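You operate a simulated robot arm through the tools that you are given. There is no shell and no other tool. Be economical: measure what you need, move in short steps, check, and stop when the job is done.

The job below is to be done with a simulated robot arm. You get a single attempt, and the scene is never put back.

## Task
Set up the grey tester with the orange gasket at about 1 bar.
Fine: gasket in the socket, lid on it, latch and vent shut.

The check looks at the end state, three seconds after you hand in, the way a careful person would. Anything else that was tipped, shoved, dropped, spilled or broken makes it a failure. A push-on lid holds only when it is set on centred and level and pressed home; a screw cap is set on level and turned clockwise until tight.

## Robot
A 7-joint arm with a fingered hand on a trunk, on a base that drives. Base frame: it is fixed to the floor where the robot stands at the start and does not move with it; the origin is under the middle of the robot, x ahead of it, y to its left, z up; the surface under the hand at the start is at about z = 90. Units: cm, degrees, N and s.
With the tool pointing down near the work surface it reaches from about 18 to 64 cm from the robot's upright axis, wherever it stands. Its first joint turns from -115.0 to 115.0 degrees. Places, roughly: blue slide latch [50, 40, 100]; grey tester [60, 30, 90]; inside of the steel socket [50, 30, 90]; left tester knob [60, 50, 100]; small steel lid (6x6x5 cm) [40, 30, 90]; tester pump knob [60, 30, 100]; vent knob [60, 20, 100]. Payload 3.1 kg.
The TCP is the grasp point between the finger pads, 2.2 cm short of the fingertips. In the tool frame z runs along the fingers and y along their closing line. Largest opening 11.2 cm; the body of the gripper starts 6 cm behind the TCP. The gripper is a hand of 3 fingers: y runs from the thumb to the fingers, the wrist lies at [0, 0, -21.8] in the tool frame, and closing takes about 1.5 s.
Orientation is that of the tool frame in the base frame, as a unit quaternion [x, y, z, w]. With the fingers straight down and closing along the base's y, the tool's x points along the base's -x, its y along +y and its z along -z.

## Interface
- The arm moves only by the tool play_rows. Its arguments are lists of equal length, an entry for each row: "slide": the shift along the tool's x, y, z in cm, a list of three; "angular": the turn, a rotation vector about the tool's x, y, z in degrees, a list of three. In form: {"slide": [[tx, ty, tz], ...], "angular": [[ax, ay, az], ...]}. A call has 1 to 10 rows; each row shifts and turns the commanded pose from where the row before left it, along the tool's axes as they then stand. "grip" is the closure in counts, from 0 (fully open) to 255 (shut), set as the call begins (left out, the last holds). A row lasts 0.2 s, in which the tool goes at most 5 cm and 8.6 degrees; a call with a longer step from one row to the next is refused whole, and so is a gripper value outside its range. A pose out of reach is approached as far as the arm can. The call stops where the force on the tool passes 40 N (or 10 N more than at its start, if that is more) or the arm is blocked; 0.2 s more then pass. The fingers move at their own pace (about 10.8 cm/s each) and stop on an object; they squeeze with about 34 N. The grip force told is the motor's: it shows also when the fingers shut on nothing. Time passes only in rows, and 0.2 s behind the last, so rows that do not move let the fingers close. The reply holds the time, the measured pose of the TCP, the force on the tool along the base axes, the opening and the grip force, in the units named above and with some noise, with the torque about the TCP (base axes, N m) and any sound that the robot's microphone picked up, and new pictures: "show" is both (left out), scene, wrist or none.
- Cameras (640 x 400 px; columns grow to the right, rows downward): "scene" is now at [1.66, 15.5, 173.76]; the picture's right is [0.01, -1.00, 0.00], its down [-0.76, -0.01, -0.64] and it looks along [0.64, 0.01, -0.76] (base axes); focal length 256 px, centre (320, 200). "wrist" rides on the gripper at [6.6, 0.3, -8] in the tool frame; the picture's right is [-0.05, 1.00, 0.00], its down [-0.77, -0.04, -0.64] and it looks along [-0.64, -0.03, 0.77] (tool axes); focal length 275 px, centre (320, 200). There is no depth. A picture from a camera that has moved, and an enlarged one, comes with that camera's place and axes in the base frame and with its lens.
- slide_trunk(by): slides the trunk up (or, below 0, down) by that many cm; the arm and the scene camera ride with it, the base frame stays. It gives what a move gives, with no picture.
- steer(legs): drives the robot by 1 to 6 legs, each [ahead, left, turn to the left] in cm, cm and degrees, along the robot's own axes; the way and the turn of a leg run together, so that a leg with both is an arc; at most 150 cm and 180 degrees a leg. The arm and the cameras ride along, it lands a little off, and it stops where it bumps. It gives what a move gives, and a new picture of the scene camera.
- finger_targets(finger1, finger2, thumb_bend): sets how far each is bent, from 0 (flat) to 1 (curled in); at 0.3 the hand is open as for a grip, at 0.7 the pads meet at the TCP. One left out holds its place. A second passes; each finger stops where it meets its share of the squeeze, and holds until it gets a number again. A gripper value or a shape takes the hand back. It gives what a move gives, with no picture; readings hold the bend of each and the force on the fingers (four entries, about 0 where the hand has none), thumb and palm.
- hand_shape(shape): the hand has 3 fingers and takes this shape, open, in about a second: jaw (thumb against the fingers, like two jaws); tri (thumb and two fingers); tip (a fingertip pinch); poke (one finger out to press); point (the index stretched); flat (the hand flat); cup (the hand cupped); fist (a fist). The gripper value then closes the fingers along that shape, each until it touches; the sizes above hold for jaw. It gives what a move gives, with no picture.
- head_to(pan, tilt): turns the head with the scene camera to pan (to the left, within 155 degrees either way) and tilt (down, from -29 to 69), counted from straight ahead of the robot. It gives what a move gives, and a new picture of the scene camera.
- enlarge(camera, box): a new picture of the part [left, top, right, bottom] of that camera's present view, enlarged. The clock stands still meanwhile.
- hand_in(): hands the job in; it is judged then, once.

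Go step by step. Nothing tells you exact positions but the pictures and the camera data: compare them with the known pose of the tool, close in by small moves and look again before you grip or let go. The budget is 120 turns and 260 pictures, counting those below and the enlarged ones. Unless the task says otherwise, let go and move clear before handing in, and close with one line.

The tools are called after "Call:" as name(argument=value, ...) on one line, values as JSON. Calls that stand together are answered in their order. play_rows: Moves the arm, as the interface text tells. Its arguments: {"type":"object","properties":{"slide":{"type":"array","items":{"type":"array","items":{"type":"number"}}},"angular":{"type":"array","items":{"type":"array","items":{"type":"number"}}},"grip":{"type":"number"},"show":{"type":"string","enum":["both","scene","wrist","none"]}},"required":["slide","angular"]} The other tools are called the same way: slide_trunk (by) slides the trunk up or down; hand_shape (shape) gives the hand a shape; finger_targets (finger1, finger2, thumb_bend) moves the fingers one by one; steer (legs) drives the base; head_to (pan, tilt) turns the head that bears the scene camera; enlarge (camera, box) takes an enlarged picture of a part of a camera's view; hand_in () hands the job in.

At the start:

```text
clock: 0.0
eef_pos: [41.34, 7.43, 130.07]
tool_rot: [0.0, 1.0, 0.0, 0.0]
contact_force: [0.0, 0.0, 0.9]
moment: [0.0, 0.0, -0.03]
gripper_width: 11.16
gripper_force: 0.1
shape: jaw
bend: [0.3, 0.3, 0.3]
finger forces: [0.0, 0.0, 0.0, 0.0, 0.0, 0.1]
trunk travel left (down, up): [-87.5, 11.5]
robot x, y, heading: [0.19, 0.08, -0.0]
head pan, tilt: [0.9, 49.9]
```

scene: 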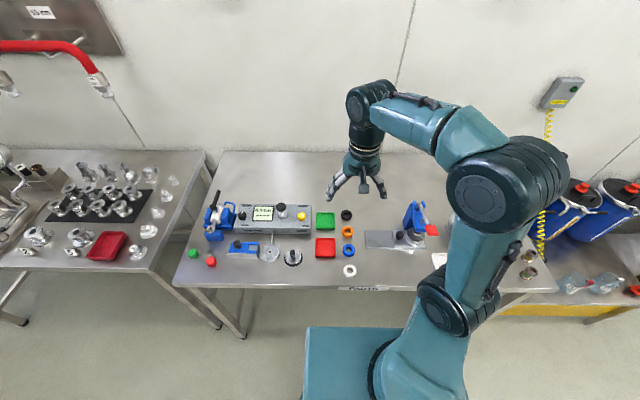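
wrist: 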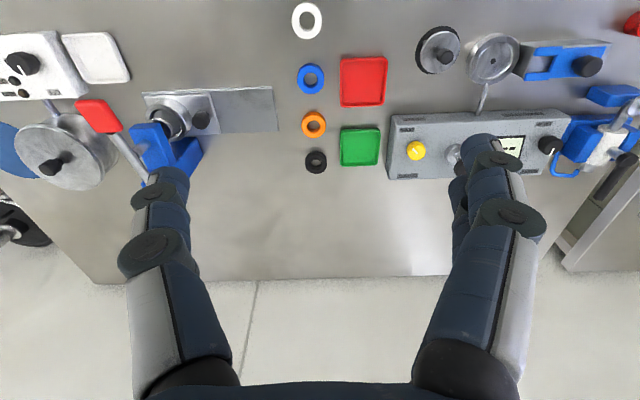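

I see the grey tester on the left, with a steel socket, a lid and a blue slide latch in front of it, and four coloured rings to the right. I'll enlarge both views to work out the parts.

Call:
enlarge(camera="scene", box=[180, 180, 380, 305])

Call:
enlarge(camera="wrist", box=[290, 0, 640, 200])

```text
3.20 times, centred on (280, 242) of scene
camera zoom: at [1.66, 15.5, 173.76], right [0.01, -1.0, 0.0], down [-0.76, -0.01, -0.64], along [0.64, 0.01, -0.76], focal length 818 px, centre (448, 64)
```

zoom: 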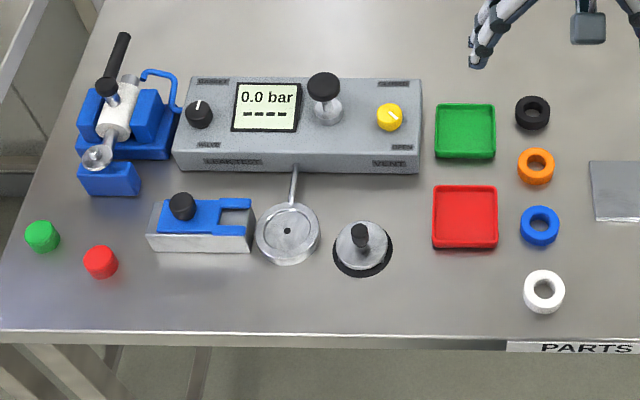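

```text
1.83 times, centred on (465, 100) of wrist
camera zoom: at [34.56, 7.93, 138.07], right [0.05, 1.0, 0.0], down [0.77, -0.04, 0.64], along [0.64, -0.03, -0.77], focal length 503 px, centre (55, 383)
```

zoom: 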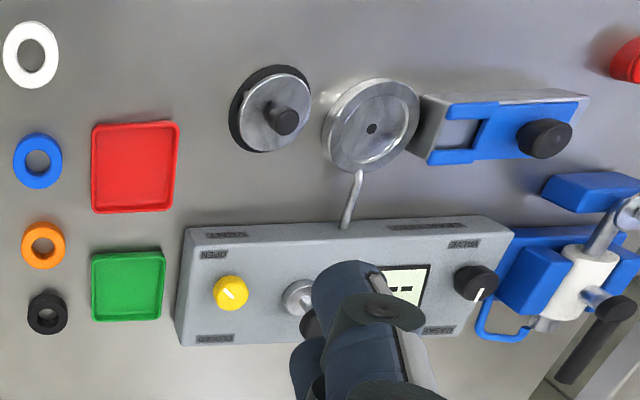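

The left selector knob is out of reach from here: it sits at about (58, 45), while the gasket is at about (55.6, 5.7). I'll drive left about 26 cm to bring everything within reach.

Call:
steer(legs=[[0, 26, 0]])

```text
clock: 1.9
eef_pos: [41.26, 33.63, 130.11]
tool_rot: [0.001, 1.0, 0.0, -0.001]
contact_force: [0.2, -0.1, -0.5]
moment: [0.06, 0.0, 0.0]
gripper_width: 11.19
gripper_force: 0.0
shape: jaw
bend: [0.3, 0.3, 0.3]
finger forces: [0.0, 0.1, 0.0, 0.1, 0.0, 0.1]
trunk travel left (down, up): [-87.5, 11.5]
robot x, y, heading: [0.07, 25.75, 0.0]
head pan, tilt: [0.9, 49.9]
camera scene: at [1.67, 41.59, 173.76], right [0.01, -1.0, 0.0], down [-0.76, -0.01, -0.64], along [0.64, 0.01, -0.76], focal length 256 px, centre (320, 200)
```

scene: 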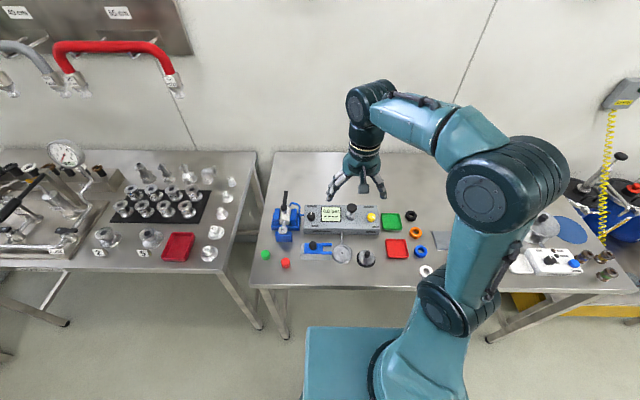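

The tester is now straight ahead. I'll enlarge both views to read the labels and see how the parts fit.

Call:
enlarge(camera="scene", box=[264, 192, 392, 272])

Call:
enlarge(camera="wrist", box=[160, 0, 480, 200])

```text
5.00 times, centred on (328, 232) of scene
camera zoom: at [1.67, 41.59, 173.76], right [0.01, -1.0, 0.0], down [-0.76, -0.01, -0.64], along [0.64, 0.01, -0.76], focal length 1279 px, centre (280, 40)
```

zoom: 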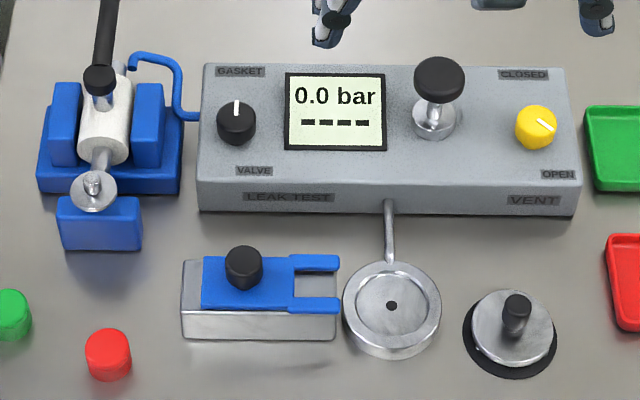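

```text
2.00 times, centred on (320, 100) of wrist
camera zoom: at [34.57, 34.02, 138.07], right [0.05, 1.0, 0.0], down [0.77, -0.04, 0.64], along [0.64, -0.03, -0.77], focal length 551 px, centre (320, 400)
```

zoom: 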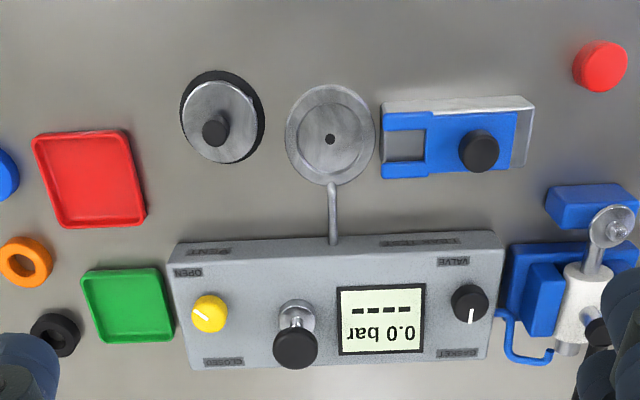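

The selector already points to GASKET, the vent points to OPEN, and the blue latch is drawn back. I put the orange gasket at about (55.8, 5.8), so I'll go above it with the hand partly closed.

Call:
play_rows(slide=[[-1.81, -3.48, 2.5], [-1.81, -3.48, 2.5], [-1.81, -3.48, 2.5], [-1.81, -3.48, 2.5], [-1.81, -3.48, 2.5], [-1.81, -3.48, 2.5], [-1.81, -3.48, 2.5], [-1.81, -3.48, 2.5]], angular=[[0, 0, 0], [0, 0, 0], [0, 0, 0], [0, 0, 0], [0, 0, 0], [0, 0, 0], [0, 0, 0], [0, 0, 0]], grip=100)

```text
clock: 3.7
eef_pos: [55.92, 5.58, 109.92]
tool_rot: [0.0, 1.0, 0.0, 0.0]
contact_force: [-0.5, 0.8, -0.3]
moment: [0.01, 0.0, -0.03]
gripper_width: 6.86
gripper_force: 0.1
shape: jaw
bend: [0.71, 0.71, 0.7]
finger forces: [0.0, 0.1, 0.0, 0.0, 0.1, 0.1]
trunk travel left (down, up): [-87.5, 11.5]
robot x, y, heading: [0.32, 26.0, 0.0]
head pan, tilt: [0.9, 49.9]
camera scene: at [1.85, 41.48, 173.77], right [0.01, -1.0, 0.0], down [-0.77, -0.01, -0.64], along [0.64, 0.01, -0.77], focal length 256 px, centre (320, 200)
camera wrist: at [49.2, 5.99, 118.02], right [0.05, 1.0, 0.0], down [0.77, -0.04, 0.64], along [0.64, -0.03, -0.77], focal length 275 px, centre (320, 200)
```

scene: 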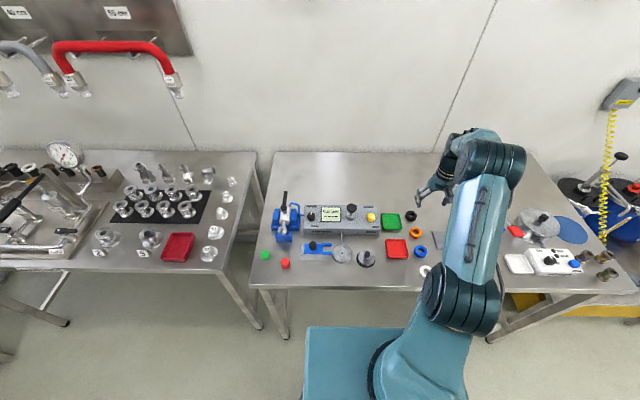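
wrist: 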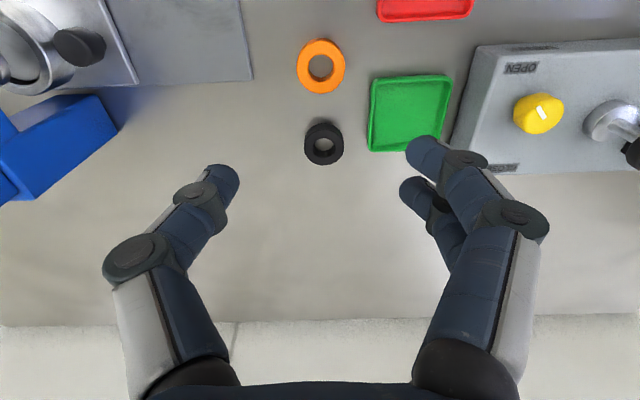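

The ring is at (55.9, 5.8) and 4.4 cm across, and the green tray's edge is at y≈10.3. I'll narrow the opening to about 5.8 cm and come down.

Call:
play_rows(slide=[[0, 0, 3], [0, 0.1, 4], [0, 0, 4], [0, 0, 3]], angular=[[0, 0, 0], [0, 0, 0], [0, 0, 0], [0, 0, 0]], grip=124, show="wrist")

```text
clock: 4.7
eef_pos: [55.77, 5.76, 96.03]
tool_rot: [-0.001, 1.0, 0.0, 0.0]
contact_force: [0.7, 0.9, 0.1]
moment: [0.01, 0.02, 0.01]
gripper_width: 5.85
gripper_force: 0.1
shape: jaw
bend: [0.72, 0.72, 0.7]
finger forces: [0.0, 0.0, 0.0, 0.0, 0.0, 0.0]
trunk travel left (down, up): [-87.5, 11.5]
robot x, y, heading: [-0.08, 26.32, 0.3]
head pan, tilt: [0.9, 49.9]
camera wrist: at [49.05, 6.2, 103.96], right [0.05, 1.0, 0.0], down [0.77, -0.04, 0.64], along [0.64, -0.03, -0.77], focal length 275 px, centre (320, 200)
```

wrist: 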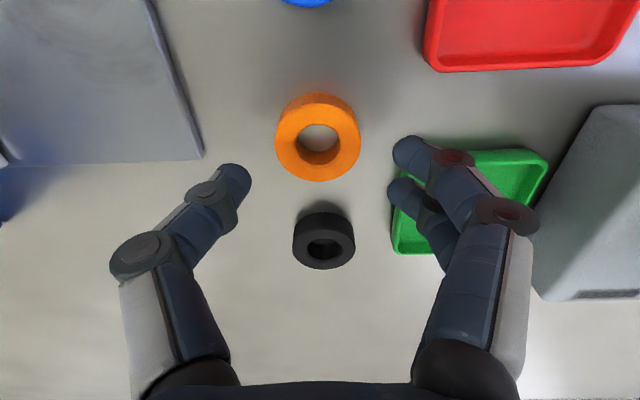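

The ring is centred between the fingers. I'll come down around it until the fingertips are just above the table.

Call:
play_rows(slide=[[0, 0, 1.8], [0, 0, 1.5], [0, 0, 0]], angular=[[0, 0, 0], [0, 0, 0], [0, 0, 0]], show="wrist")

```text
clock: 5.5
eef_pos: [55.72, 5.83, 92.71]
tool_rot: [0.0, 1.0, 0.0, 0.0]
contact_force: [0.3, -0.2, -0.9]
moment: [-0.05, 0.04, 0.02]
gripper_width: 5.82
gripper_force: 0.1
shape: jaw
bend: [0.72, 0.72, 0.7]
finger forces: [0.1, 0.1, 0.0, 0.1, 0.0, 0.0]
trunk travel left (down, up): [-87.5, 11.5]
robot x, y, heading: [0.22, 26.17, 0.2]
head pan, tilt: [0.9, 49.9]
camera wrist: at [49.0, 6.2, 100.74], right [0.05, 1.0, 0.0], down [0.77, -0.04, 0.64], along [0.64, -0.03, -0.77], focal length 275 px, centre (320, 200)
```

wrist: 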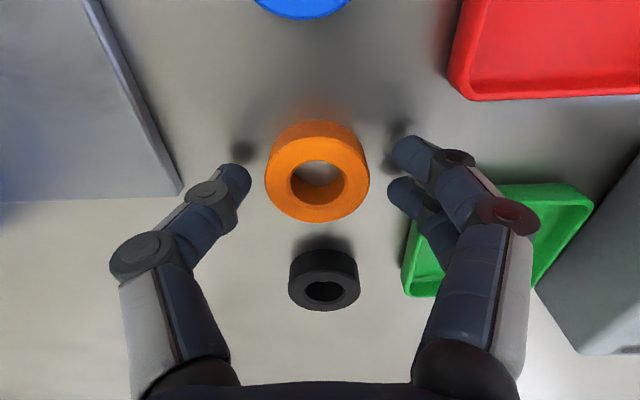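

The alignment is good, so I'll close on the ring and lift it a little.

Call:
play_rows(slide=[[0, 0, 0], [0, 0, 0], [0, 0, 0], [0, 0, 0], [0, 0, 0], [0, 0, 0], [0, 0, -2], [0, 0, -3], [0, 0, 0]], angular=[[0, 0, 0], [0, 0, 0], [0, 0, 0], [0, 0, 0], [0, 0, 0], [0, 0, 0], [0, 0, 0], [0, 0, 0], [0, 0, 0]], grip=255, show="wrist")

```text
clock: 7.5
eef_pos: [55.78, 5.81, 97.73]
tool_rot: [0.0, 1.0, 0.0, 0.0]
contact_force: [-1.2, 0.5, -0.2]
moment: [0.0, 0.0, 0.0]
gripper_width: 3.26
gripper_force: 34.4
shape: jaw
bend: [0.74, 0.74, 0.7]
finger forces: [15.8, 16.1, 0.1, 0.1, 28.9, 0.0]
trunk travel left (down, up): [-87.5, 11.5]
robot x, y, heading: [0.21, 26.23, 0.0]
head pan, tilt: [0.9, 49.9]
camera wrist: at [49.07, 6.31, 105.74], right [0.05, 1.0, 0.0], down [0.77, -0.04, 0.64], along [0.63, -0.03, -0.77], focal length 275 px, centre (320, 200)
```

wrist: 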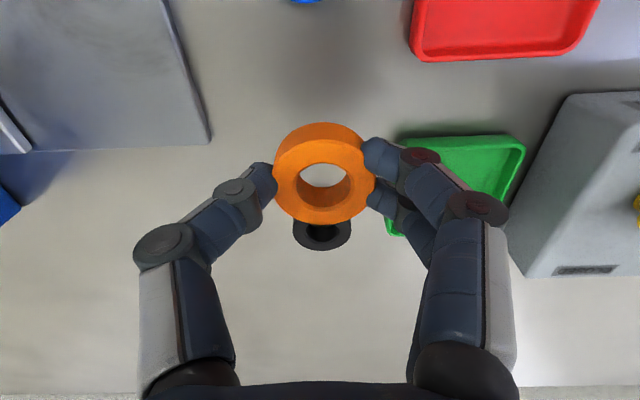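

The ring is held level. I'll carry it over the steel socket at about (46.5, 34), staying high.

Call:
play_rows(slide=[[0, 0, -4], [0.6, 1, -4], [1.1, 3.4, -1.5], [1.1, 3.4, -1.5], [1.1, 3.4, -1.5], [1.1, 3.4, -1.5], [1.1, 3.4, 0], [1.1, 3.4, 0], [1.1, 3.4, 0], [1.1, 3.4, 0]], angular=[[0, 0, 0], [0, 0, 0], [0, 0, 0], [0, 0, 0], [0, 0, 0], [0, 0, 0], [0, 0, 0], [0, 0, 0], [0, 0, 0], [0, 0, 0]], show="wrist")

```text
clock: 9.7
eef_pos: [46.2, 34.32, 111.91]
tool_rot: [0.001, 1.0, 0.0, -0.001]
contact_force: [0.3, 0.5, -0.9]
moment: [0.02, 0.01, 0.04]
gripper_width: 3.24
gripper_force: 34.6
shape: jaw
bend: [0.74, 0.74, 0.7]
finger forces: [15.7, 16.3, 0.0, 0.0, 28.9, 0.0]
trunk travel left (down, up): [-87.5, 11.5]
robot x, y, heading: [0.05, 26.2, -0.2]
head pan, tilt: [0.9, 49.9]
camera wrist: at [39.47, 34.73, 119.9], right [0.05, 1.0, 0.0], down [0.77, -0.04, 0.64], along [0.64, -0.03, -0.77], focal length 275 px, centre (320, 200)
```

wrist: 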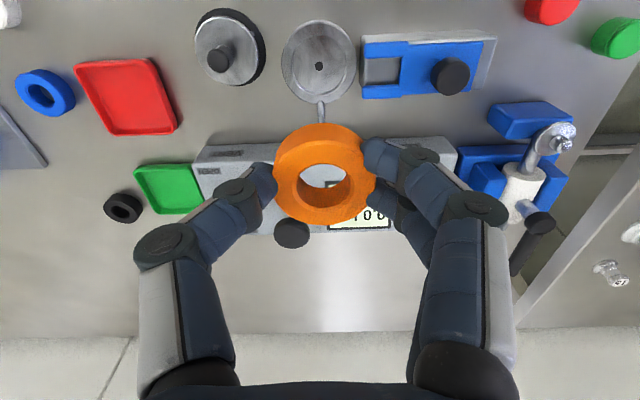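

The socket centre comes out at about (46.2, 34.4), and the ring sits about (-0.3, +0.2) from the TCP. I'll come down most of the way and check.

Call:
play_rows(slide=[[-0.3, -0.15, 3], [0, 0, 4], [0, 0, 4], [0, 0, 1], [0, 0, 0]], angular=[[0, 0, 0], [0, 0, 0], [0, 0, 0], [0, 0, 0], [0, 0, 0]], show="wrist")

Call:
enlarge(camera="scene", box=[300, 200, 380, 275])

Call:
enlarge(camera="wrist", box=[220, 20, 420, 240])

```text
clock: 10.9
eef_pos: [46.72, 34.0, 99.85]
tool_rot: [0.0, 1.0, 0.0, -0.001]
contact_force: [-0.3, -1.3, -0.4]
moment: [0.0, 0.03, 0.0]
gripper_width: 3.23
gripper_force: 34.0
shape: jaw
bend: [0.74, 0.74, 0.7]
finger forces: [15.8, 16.4, 0.1, 0.0, 29.0, 0.0]
trunk travel left (down, up): [-87.5, 11.5]
robot x, y, heading: [-0.13, 26.26, -0.1]
head pan, tilt: [0.9, 49.9]
camera wrist: at [39.99, 34.31, 107.77], right [0.05, 1.0, 0.0], down [0.77, -0.04, 0.64], along [0.64, -0.03, -0.77], focal length 275 px, centre (320, 200)
```

wrist: 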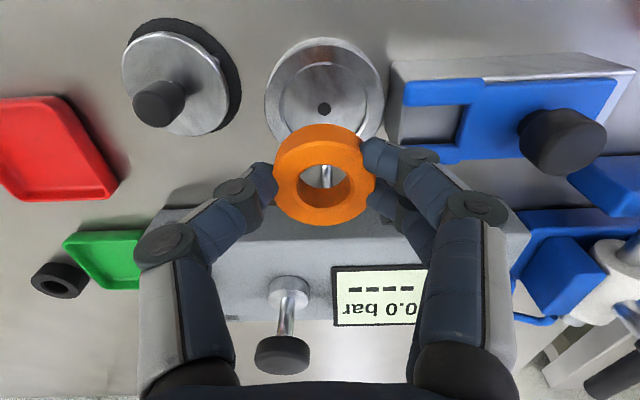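

```text
5.33 times, centred on (340, 238) of scene
camera zoom: at [1.66, 41.63, 173.76], right [0.02, -1.0, 0.0], down [-0.76, -0.01, -0.64], along [0.64, 0.01, -0.76], focal length 1364 px, centre (213, 0)
```

zoom: 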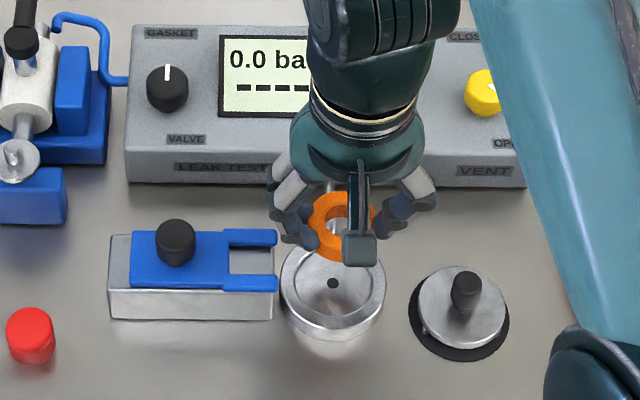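

```text
1.82 times, centred on (320, 130) of wrist
camera zoom: at [39.99, 34.31, 107.77], right [0.05, 1.0, 0.0], down [0.77, -0.04, 0.64], along [0.64, -0.03, -0.77], focal length 500 px, centre (320, 327)
```

zoom: 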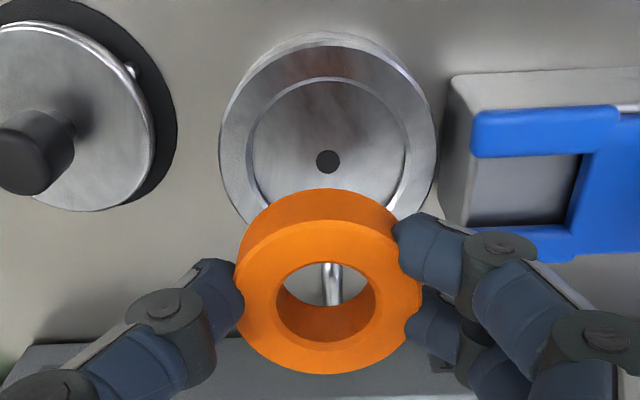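

The ring is at about (46.6, 34.15) and the socket at about (46.5, 34.3), so they're nearly aligned. I'll go lower and compare again.

Call:
play_rows(slide=[[0, 0.1, 1.5], [0, 0, 1.3], [0, 0, 0]], angular=[[0, 0, 0], [0, 0, 0], [0, 0, 0]], show="none")

Call:
enlarge(camera="wrist", box=[220, 50, 420, 250])

Call:
enlarge(camera="scene", box=[320, 220, 360, 265])

```text
clock: 11.7
eef_pos: [46.66, 33.96, 97.01]
tool_rot: [0.0, 1.0, -0.001, 0.001]
contact_force: [-0.6, -0.4, 0.9]
moment: [0.01, -0.02, 0.01]
gripper_width: 3.24
gripper_force: 33.8
shape: jaw
bend: [0.74, 0.74, 0.7]
finger forces: [15.9, 16.4, 0.1, 0.0, 28.9, 0.0]
trunk travel left (down, up): [-87.5, 11.5]
robot x, y, heading: [0.19, 26.33, -0.1]
head pan, tilt: [0.9, 49.9]
```

```text
2.00 times, centred on (320, 150) of wrist
camera zoom: at [40.03, 34.44, 104.94], right [0.05, 1.0, 0.0], down [0.77, -0.04, 0.64], along [0.64, -0.03, -0.77], focal length 551 px, centre (320, 300)
```

zoom: 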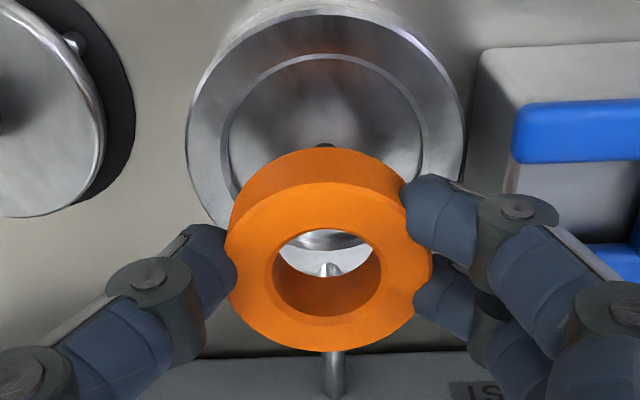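

```text
8.89 times, centred on (340, 242) of scene
camera zoom: at [1.65, 41.64, 173.76], right [0.02, -1.0, 0.0], down [-0.76, -0.01, -0.64], along [0.64, 0.01, -0.76], focal length 2273 px, centre (142, -178)
```

zoom: 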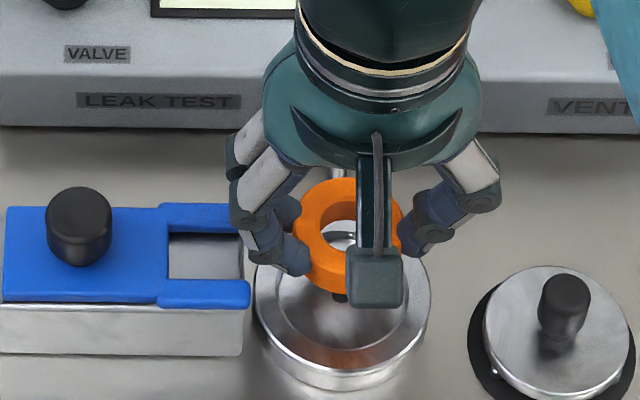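

It's centred within about 0.1–0.2 cm. I'll go down slowly to the rim in small steps.

Call:
play_rows(slide=[[0.1, 0, 0.5], [0, 0, 0.4], [0, 0, 0.4], [0, 0, 0]], angular=[[0, 0, 0], [0, 0, 0], [0, 0, 0], [0, 0, 0]], show="none")

Call:
enlarge(camera="wrist", box=[220, 50, 420, 250])

```text
clock: 12.7
eef_pos: [46.69, 34.04, 95.56]
tool_rot: [0.0, 1.0, 0.0, 0.0]
contact_force: [-0.3, 0.0, 0.3]
moment: [0.0, 0.02, -0.01]
gripper_width: 3.24
gripper_force: 33.6
shape: jaw
bend: [0.74, 0.74, 0.7]
finger forces: [15.7, 16.9, 0.0, 0.0, 28.9, 0.0]
trunk travel left (down, up): [-87.5, 11.5]
robot x, y, heading: [-0.11, 25.81, 0.2]
head pan, tilt: [0.9, 49.9]
```

```text
2.00 times, centred on (320, 150) of wrist
camera zoom: at [39.86, 34.42, 103.6], right [0.05, 1.0, 0.0], down [0.77, -0.04, 0.64], along [0.64, -0.03, -0.77], focal length 551 px, centre (320, 300)
```

zoom: 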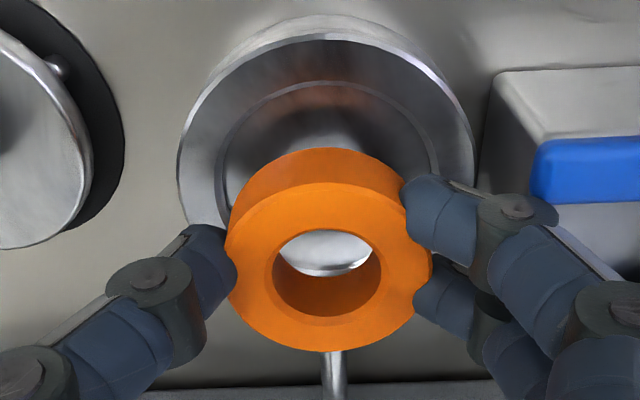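

No contact yet, so I'll keep going down slowly.

Call:
play_rows(slide=[[0, 0, 0.4], [0, 0, 0.4], [0, 0, 0.3], [0, 0, 0]], angular=[[0, 0, 0], [0, 0, 0], [0, 0, 0], [0, 0, 0]], show="none")

Call:
enlarge(camera="wrist", box=[220, 50, 420, 250])

Call:
enlarge(camera="scene", box=[320, 220, 360, 265])

```text
clock: 13.7
eef_pos: [46.41, 33.74, 94.66]
tool_rot: [0.002, 1.0, 0.0, 0.0]
contact_force: [-3.4, -13.5, 8.3]
moment: [0.41, -0.09, -0.01]
gripper_width: 3.19
gripper_force: 33.8
shape: jaw
bend: [0.74, 0.74, 0.7]
finger forces: [15.0, 40.4, 0.1, 0.0, 36.1, 0.0]
trunk travel left (down, up): [-87.5, 11.5]
robot x, y, heading: [0.11, 25.89, 0.1]
head pan, tilt: [0.9, 49.9]
```

```text
2.00 times, centred on (320, 150) of wrist
camera zoom: at [39.72, 34.14, 102.62], right [0.05, 1.0, 0.0], down [0.77, -0.04, 0.64], along [0.64, -0.03, -0.77], focal length 551 px, centre (320, 300)
```

zoom: 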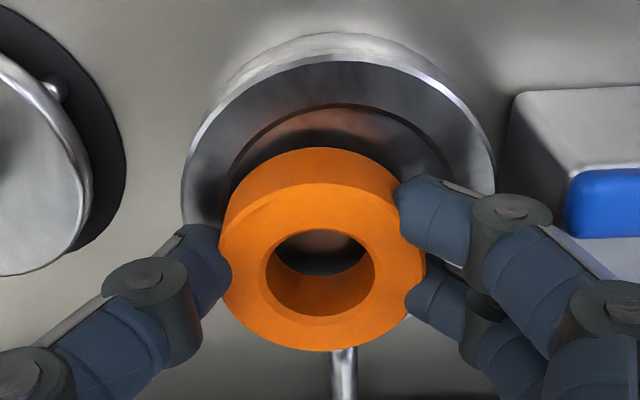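

```text
8.89 times, centred on (340, 242) of scene
camera zoom: at [1.42, 41.2, 173.8], right [0.01, -1.0, 0.0], down [-0.76, -0.01, -0.65], along [0.65, 0.01, -0.76], focal length 2273 px, centre (142, -178)
```

zoom: 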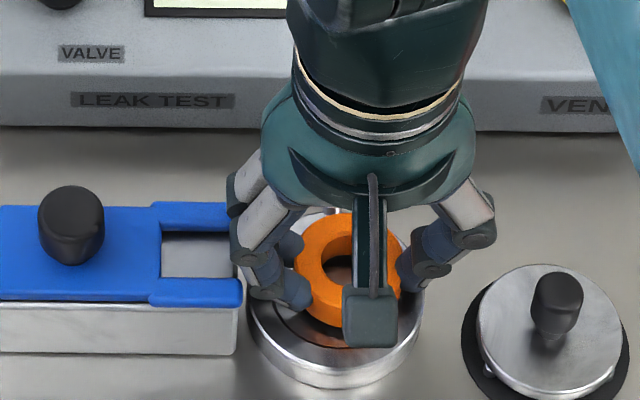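

The ring is at rim height but a side force of 13 N in -y shows a finger knuckle touching the latch fork. I'll lift and turn the hand 90° so that it closes along x, clear of the fork.

Call:
play_rows(slide=[[0, 0, -1], [0, 0, -3], [0, 0, -3], [0, 0, 0], [0, 0, 0], [0, 0, 0], [0, 0, 0], [0, 0, 0], [0, 0, 0]], angular=[[0, 0, 0], [0, 0, 0], [0, 0, 0], [0, 0, -8.5], [0, 0, -8.5], [0, 0, -8.5], [0, 0, -8.5], [0, 0, -8.5], [0, 0, -8.5]], show="none")

Call:
play_rows(slide=[[0, 0, 0], [0, 0, 0], [0, 0, 0], [0, 0, 0], [0, 0, 0], [0, 0, 0]], angular=[[0, 0, -8.5], [0, 0, -8.5], [0, 0, -8.5], [0, 0, -8.5], [0, 0, -5], [0, 0, 0]], show="both")

```text
clock: 15.7
eef_pos: [46.49, 34.0, 101.59]
tool_rot: [-0.432, 0.902, 0.0, 0.0]
contact_force: [-0.5, -0.2, -0.4]
moment: [-0.02, 0.01, -0.03]
gripper_width: 3.2
gripper_force: 34.2
shape: jaw
bend: [0.74, 0.73, 0.7]
finger forces: [16.6, 18.6, 0.0, 0.1, 31.6, 0.1]
trunk travel left (down, up): [-87.5, 11.5]
robot x, y, heading: [0.01, 26.09, 0.1]
head pan, tilt: [0.9, 49.9]
```

```text
clock: 17.1
eef_pos: [46.5, 34.12, 101.7]
tool_rot: [0.708, -0.707, 0.0, 0.0]
contact_force: [-0.1, 1.2, 0.2]
moment: [-0.04, -0.02, 0.0]
gripper_width: 3.19
gripper_force: 34.0
shape: jaw
bend: [0.74, 0.73, 0.7]
finger forces: [16.2, 18.6, 0.0, 0.0, 31.5, 0.0]
trunk travel left (down, up): [-87.5, 11.5]
robot x, y, heading: [0.14, 25.93, -0.2]
head pan, tilt: [0.9, 49.9]
camera scene: at [1.68, 41.64, 173.76], right [0.02, -1.0, 0.0], down [-0.76, -0.01, -0.64], along [0.64, 0.01, -0.76], focal length 256 px, centre (320, 200)
camera wrist: at [46.15, 27.58, 109.58], right [-1.0, 0.05, 0.0], down [0.04, 0.77, 0.64], along [0.03, 0.64, -0.77], focal length 275 px, centre (320, 200)
```

scene: 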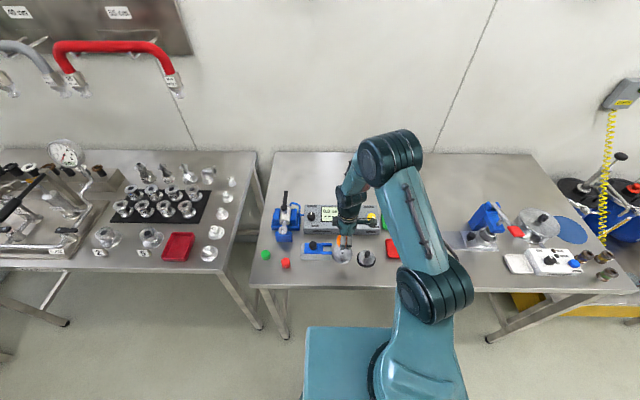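
wrist: 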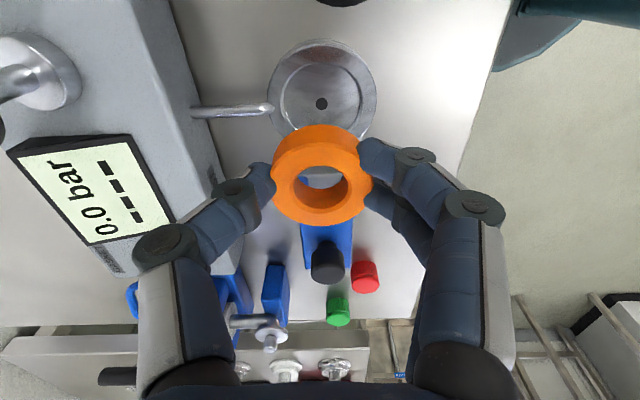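

This gives a clear view: x is aligned, and the ring needs about +0.25 in y. I'll come down again.

Call:
play_rows(slide=[[-0.25, 0, 2.5], [0, 0, 2.5], [0, 0, 1], [0, 0, 0]], angular=[[0, 0, 0], [0, 0, 0], [0, 0, 0], [0, 0, 0]], show="none")

Call:
enlarge(camera="wrist", box=[220, 50, 420, 250])

Call:
enlarge(camera="scene", box=[320, 220, 360, 265])

```text
clock: 18.1
eef_pos: [46.55, 34.1, 95.43]
tool_rot: [-0.707, 0.707, 0.0, 0.0]
contact_force: [-0.2, 0.0, -0.4]
moment: [-0.04, -0.02, 0.03]
gripper_width: 3.23
gripper_force: 34.2
shape: jaw
bend: [0.74, 0.73, 0.7]
finger forces: [15.8, 18.7, 0.0, 0.0, 31.1, 0.0]
trunk travel left (down, up): [-87.5, 11.5]
robot x, y, heading: [-0.19, 26.02, -0.1]
head pan, tilt: [0.9, 49.9]
```

```text
2.00 times, centred on (320, 150) of wrist
camera zoom: at [46.14, 27.7, 103.51], right [-1.0, 0.05, 0.0], down [0.04, 0.77, 0.64], along [0.03, 0.64, -0.77], focal length 551 px, centre (320, 300)
```

zoom: 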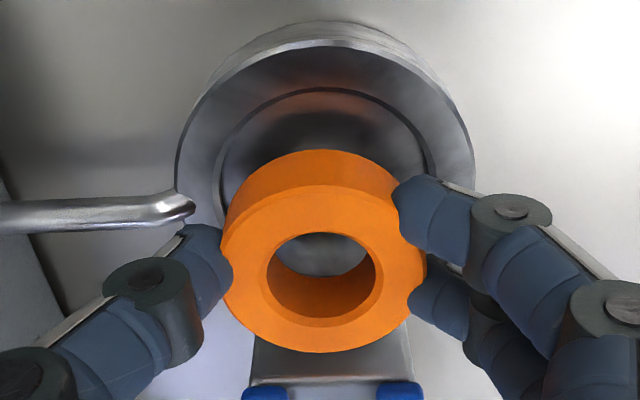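

```text
8.89 times, centred on (340, 242) of scene
camera zoom: at [1.68, 41.64, 173.76], right [0.02, -1.0, 0.0], down [-0.76, -0.01, -0.64], along [0.64, 0.01, -0.76], focal length 2273 px, centre (142, -178)
```

zoom: 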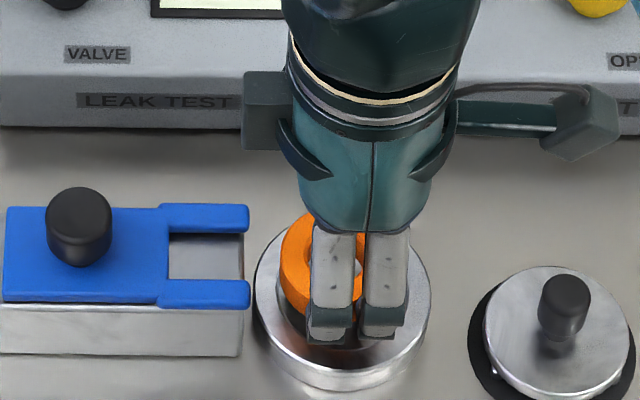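

Both views now put the ring about 0.4 cm too far in +y. I'll correct that and look again.

Call:
play_rows(slide=[[0.4, 0, 0], [0, 0, 0.5], [0, 0, 0]], angular=[[0, 0, 0], [0, 0, 0], [0, 0, 0]], show="none")

Call:
enlarge(camera="wrist", box=[220, 50, 420, 250])

Call:
enlarge(camera="scene", box=[320, 220, 360, 265])

```text
clock: 18.9
eef_pos: [46.7, 33.77, 95.02]
tool_rot: [-0.707, 0.708, 0.0, 0.0]
contact_force: [0.2, 0.1, -0.4]
moment: [-0.01, 0.01, -0.01]
gripper_width: 3.2
gripper_force: 34.4
shape: jaw
bend: [0.74, 0.73, 0.7]
finger forces: [15.8, 18.7, 0.1, 0.0, 30.9, 0.1]
trunk travel left (down, up): [-87.5, 11.5]
robot x, y, heading: [-0.1, 25.72, -0.0]
head pan, tilt: [0.9, 49.9]
```

```text
2.00 times, centred on (320, 150) of wrist
camera zoom: at [46.14, 27.33, 103.03], right [-1.0, 0.05, 0.0], down [0.04, 0.77, 0.64], along [0.03, 0.64, -0.77], focal length 551 px, centre (320, 300)
```

zoom: 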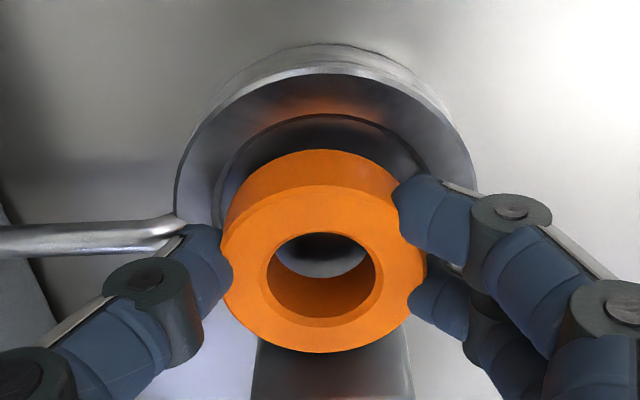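

```text
8.89 times, centred on (340, 242) of scene
camera zoom: at [1.66, 41.64, 173.76], right [0.02, -1.0, 0.0], down [-0.76, -0.01, -0.64], along [0.64, 0.01, -0.76], focal length 2273 px, centre (142, -178)
```

zoom: 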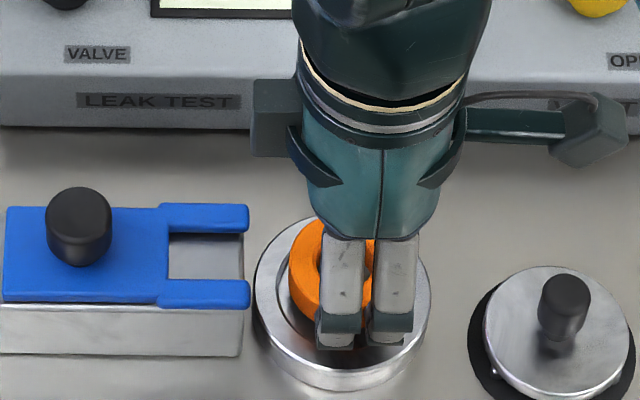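

That's about centred. I'll go down to light contact.

Call:
play_rows(slide=[[0.1, 0, 0.3], [0, 0, 0.3], [0, 0, 0.3], [0, 0, 0]], angular=[[0, 0, 0], [0, 0, 0], [0, 0, 0], [0, 0, 0]], show="none")

Call:
enlarge(camera="wrist", box=[220, 50, 420, 250])

Call:
enlarge(camera="scene", box=[320, 220, 360, 265])

```text
clock: 19.9
eef_pos: [46.59, 33.83, 94.06]
tool_rot: [0.707, -0.707, 0.0, 0.0]
contact_force: [0.3, -0.3, -0.3]
moment: [0.03, -0.01, 0.0]
gripper_width: 3.2
gripper_force: 33.5
shape: jaw
bend: [0.74, 0.73, 0.7]
finger forces: [15.9, 18.7, 0.0, 0.0, 31.0, 0.0]
trunk travel left (down, up): [-87.5, 11.5]
robot x, y, heading: [-0.22, 25.74, 0.0]
head pan, tilt: [0.9, 49.9]
```

```text
2.00 times, centred on (320, 150) of wrist
camera zoom: at [46.15, 27.33, 102.16], right [-1.0, 0.05, 0.0], down [0.04, 0.77, 0.64], along [0.03, 0.64, -0.77], focal length 551 px, centre (320, 300)
```

zoom: 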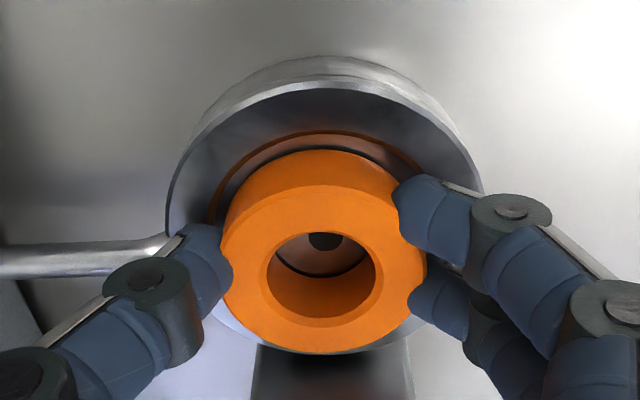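

```text
8.89 times, centred on (340, 242) of scene
camera zoom: at [1.67, 41.64, 173.76], right [0.02, -1.0, 0.0], down [-0.76, -0.01, -0.64], along [0.64, 0.01, -0.76], focal length 2273 px, centre (142, -178)
```

zoom: 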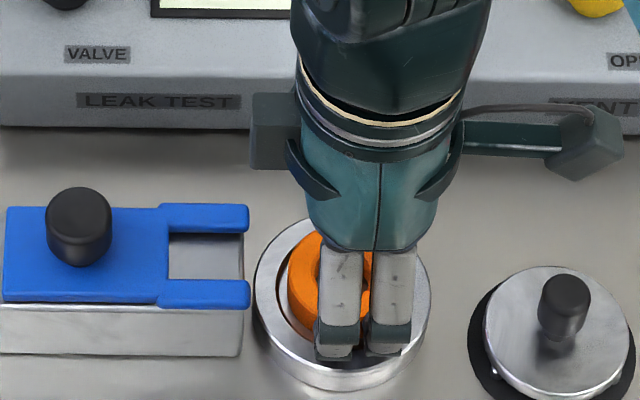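

The ring is now entering the recess. I'll go a little lower, then open gently.

Call:
play_rows(slide=[[0, 0, 0.3], [0, 0, 0.3], [0, 0, 0.2], [0, 0, 0]], angular=[[0, 0, 0], [0, 0, 0], [0, 0, 0], [0, 0, 0]], show="none")

Call:
enlarge(camera="wrist", box=[220, 50, 420, 250])

```text
clock: 20.5
eef_pos: [46.73, 33.85, 93.84]
tool_rot: [-0.706, 0.708, -0.003, 0.005]
contact_force: [-4.3, -3.0, 30.5]
moment: [-0.09, -0.1, -0.04]
gripper_width: 3.44
gripper_force: 33.7
shape: jaw
bend: [0.74, 0.74, 0.71]
finger forces: [25.6, 19.5, 0.0, 0.1, 50.3, 0.0]
trunk travel left (down, up): [-87.5, 11.5]
robot x, y, heading: [-0.07, 25.98, 0.0]
head pan, tilt: [0.9, 49.9]
stopped in row 3: the force on the tool passed its limit at 44 N (the readings are from after the stop); the commanded pose is now the measured one
```

```text
2.00 times, centred on (320, 150) of wrist
camera zoom: at [46.12, 27.29, 101.9], right [-1.0, 0.05, -0.01], down [0.03, 0.77, 0.64], along [0.04, 0.64, -0.77], focal length 551 px, centre (320, 300)
```

zoom: 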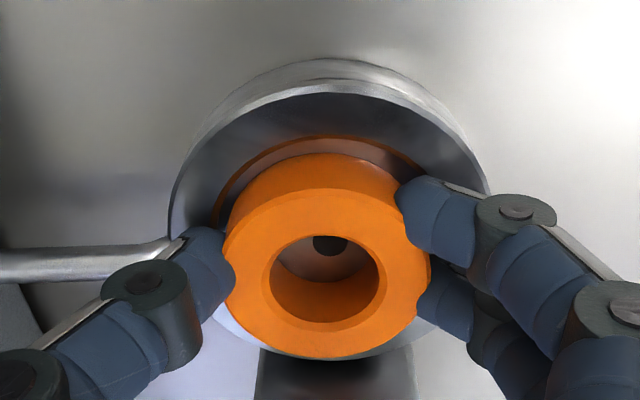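

Fingertips are on the rim and the ring is over the recess. I'll back off slightly and open a little to let it drop in.

Call:
play_rows(slide=[[0, 0, -0.2], [0, 0, 0], [0, 0, 0], [0, 0, 0]], angular=[[0, 0, 0], [0, 0, 0], [0, 0, 0], [0, 0, 0]], grip=130, show="none")

Call:
play_rows(slide=[[0, 0, -2], [0, 0, -4], [0, 0, -4], [0, 0, 0]], angular=[[0, 0, 0], [0, 0, 0], [0, 0, 0], [0, 0, 0]], show="wrist")

Call:
enlarge(camera="wrist", box=[240, 20, 400, 120])

```text
clock: 21.5
eef_pos: [46.93, 33.84, 93.72]
tool_rot: [-0.706, 0.708, -0.001, 0.004]
contact_force: [7.1, -1.5, 10.2]
moment: [-0.03, 0.14, 0.07]
gripper_width: 4.83
gripper_force: 0.0
shape: jaw
bend: [0.76, 0.75, 0.7]
finger forces: [7.5, 6.9, 0.1, 0.1, 0.0, 0.1]
trunk travel left (down, up): [-87.5, 11.5]
robot x, y, heading: [-0.12, 26.3, 0.0]
head pan, tilt: [0.9, 49.9]
```

```text
clock: 22.5
eef_pos: [46.72, 33.72, 103.77]
tool_rot: [-0.707, 0.708, -0.001, 0.003]
contact_force: [-0.1, 0.6, 0.0]
moment: [0.02, -0.02, -0.02]
gripper_width: 5.44
gripper_force: 0.0
shape: jaw
bend: [0.73, 0.73, 0.7]
finger forces: [0.0, 0.0, 0.0, 0.0, 0.0, 0.1]
trunk travel left (down, up): [-87.5, 11.5]
robot x, y, heading: [-0.1, 25.98, -0.2]
head pan, tilt: [0.9, 49.9]
camera wrist: at [46.22, 27.24, 111.81], right [-1.0, 0.05, -0.01], down [0.03, 0.77, 0.64], along [0.03, 0.64, -0.77], focal length 275 px, centre (320, 200)
```

wrist: 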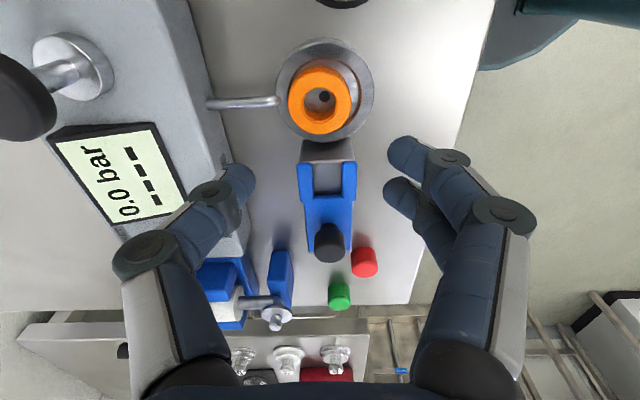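

```text
4.00 times, centred on (320, 70) of wrist
camera zoom: at [46.22, 27.24, 111.81], right [-1.0, 0.05, -0.01], down [0.03, 0.77, 0.64], along [0.03, 0.64, -0.77], focal length 1101 px, centre (320, 720)
```

zoom: 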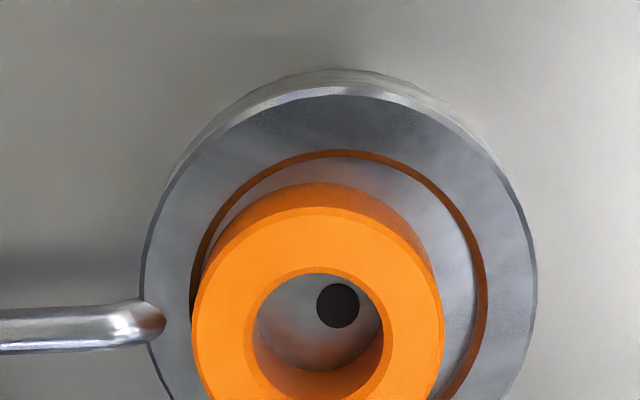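

The ring has been let go and appears to be in the recess, a bit toward +x/+y. I'll check in the scene view whether it lies flat.

Call:
enlarge(camera="scene", box=[320, 225, 360, 265])

Call:
enlarge(camera="wrist", box=[270, 35, 380, 145])

```text
10.00 times, centred on (340, 245) of scene
camera zoom: at [1.75, 41.66, 173.75], right [0.01, -1.0, 0.0], down [-0.76, -0.01, -0.64], along [0.64, 0.01, -0.76], focal length 2557 px, centre (120, -250)
```

zoom: 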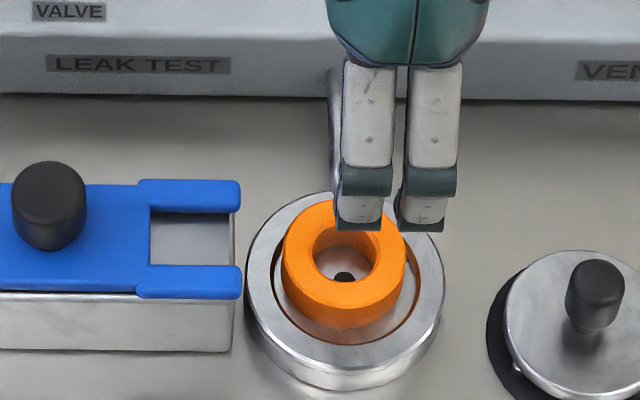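

```text
3.64 times, centred on (325, 90) of wrist
camera zoom: at [46.22, 27.24, 111.81], right [-1.0, 0.05, -0.01], down [0.03, 0.77, 0.64], along [0.03, 0.64, -0.77], focal length 1001 px, centre (302, 600)
```

zoom: 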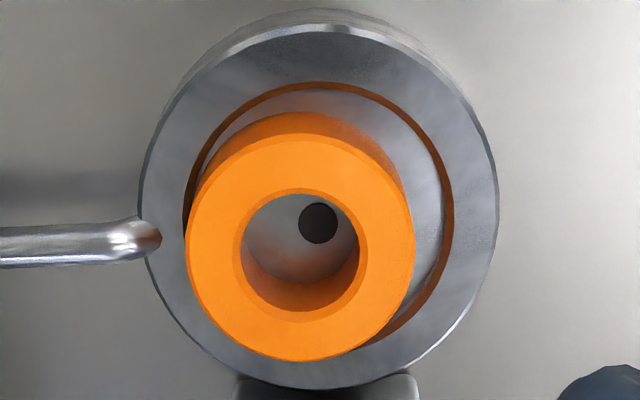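

The ring lies flat in the recess, with a slight offset inside the clearance. Next is the lid, which I put at about (44.4, 26). I'll move above it with the same hand orientation.

Call:
play_rows(slide=[[2.6, 0.8, 0], [2.6, 0.8, 0], [2.6, 0.7, 0], [0, 0, 1.5], [0, 0, 0]], angular=[[0, 0, 0], [0, 0, 0], [0, 0, 0], [0, 0, 0], [0, 0, 0]], show="wrist")

Call:
enlarge(camera="scene", box=[345, 230, 385, 270])

```text
clock: 23.7
eef_pos: [44.47, 25.97, 102.32]
tool_rot: [-0.707, 0.707, -0.001, 0.004]
contact_force: [0.5, -0.3, 0.0]
moment: [0.02, -0.02, -0.02]
gripper_width: 5.42
gripper_force: 0.1
shape: jaw
bend: [0.73, 0.73, 0.7]
finger forces: [0.0, 0.0, 0.1, 0.1, 0.0, 0.0]
trunk travel left (down, up): [-87.5, 11.5]
robot x, y, heading: [-0.21, 26.28, -0.1]
head pan, tilt: [0.9, 49.9]
camera wrist: at [43.95, 19.45, 110.34], right [-1.0, 0.05, -0.01], down [0.03, 0.77, 0.64], along [0.04, 0.64, -0.77], focal length 275 px, centre (320, 200)
```

wrist: 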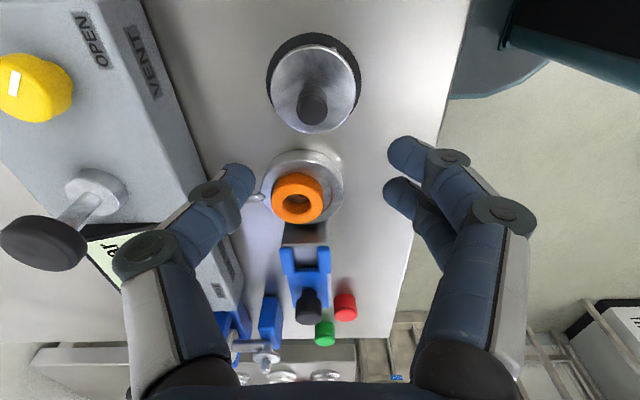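

```text
10.00 times, centred on (365, 250) of scene
camera zoom: at [1.62, 41.61, 173.76], right [0.01, -1.0, 0.0], down [-0.76, -0.01, -0.64], along [0.64, 0.01, -0.76], focal length 2557 px, centre (-130, -300)
```

zoom: 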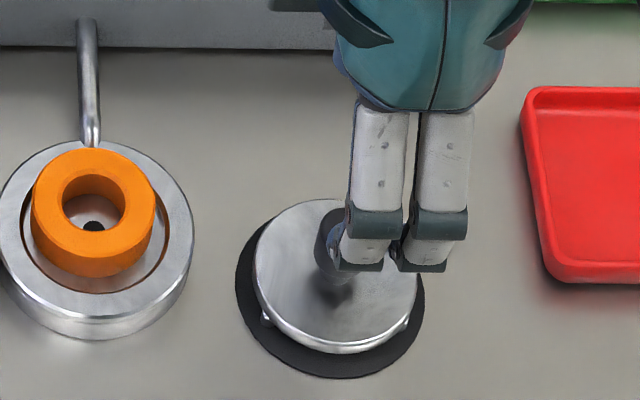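

The lid centre works out at about (44.7, 25.6), with the knob top near z 94. I'll correct and come down partway.

Call:
play_rows(slide=[[0.35, -0.2, 2], [0, 0, 2], [0, 0, 1], [0, 0, 0]], angular=[[0, 0, 0], [0, 0, 0], [0, 0, 0], [0, 0, 0]], show="wrist")

Call:
enlarge(camera="wrist", box=[220, 50, 420, 250])

Call:
enlarge(camera="scene", box=[345, 230, 385, 270])

```text
clock: 24.7
eef_pos: [44.63, 25.94, 97.32]
tool_rot: [-0.706, 0.708, -0.001, 0.003]
contact_force: [0.8, 0.6, 0.0]
moment: [0.01, -0.03, 0.01]
gripper_width: 5.46
gripper_force: 0.0
shape: jaw
bend: [0.73, 0.73, 0.7]
finger forces: [0.0, 0.0, 0.1, 0.1, 0.0, 0.1]
trunk travel left (down, up): [-87.5, 11.5]
robot x, y, heading: [-0.3, 26.29, -0.1]
head pan, tilt: [0.9, 49.9]
camera wrist: at [44.19, 19.26, 105.34], right [-1.0, 0.05, -0.01], down [0.03, 0.77, 0.64], along [0.04, 0.64, -0.77], focal length 275 px, centre (320, 200)
```

wrist: 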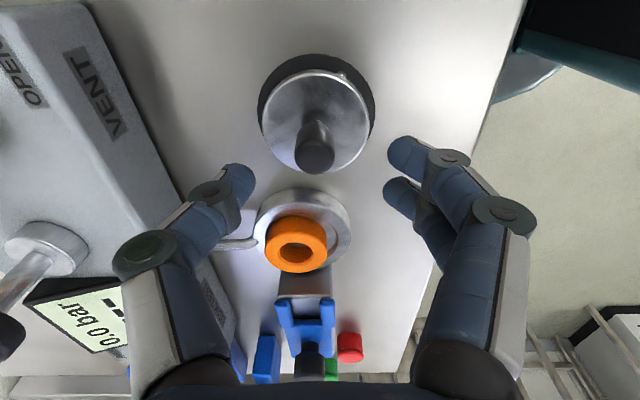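

```text
2.00 times, centred on (320, 150) of wrist
camera zoom: at [44.19, 19.26, 105.34], right [-1.0, 0.05, -0.01], down [0.03, 0.77, 0.64], along [0.04, 0.64, -0.77], focal length 551 px, centre (320, 300)
```

zoom: 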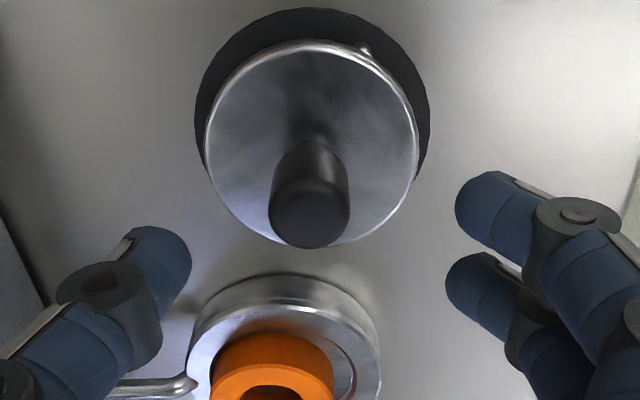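

```text
10.00 times, centred on (365, 250) of scene
camera zoom: at [1.67, 41.63, 173.76], right [0.01, -1.0, 0.0], down [-0.76, -0.01, -0.64], along [0.64, 0.01, -0.76], focal length 2557 px, centre (-130, -300)
```

zoom: 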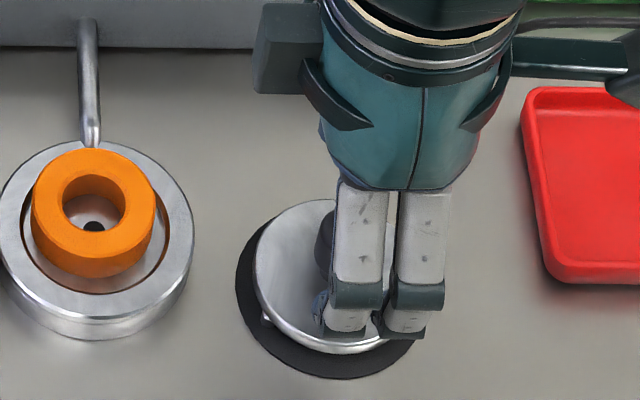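

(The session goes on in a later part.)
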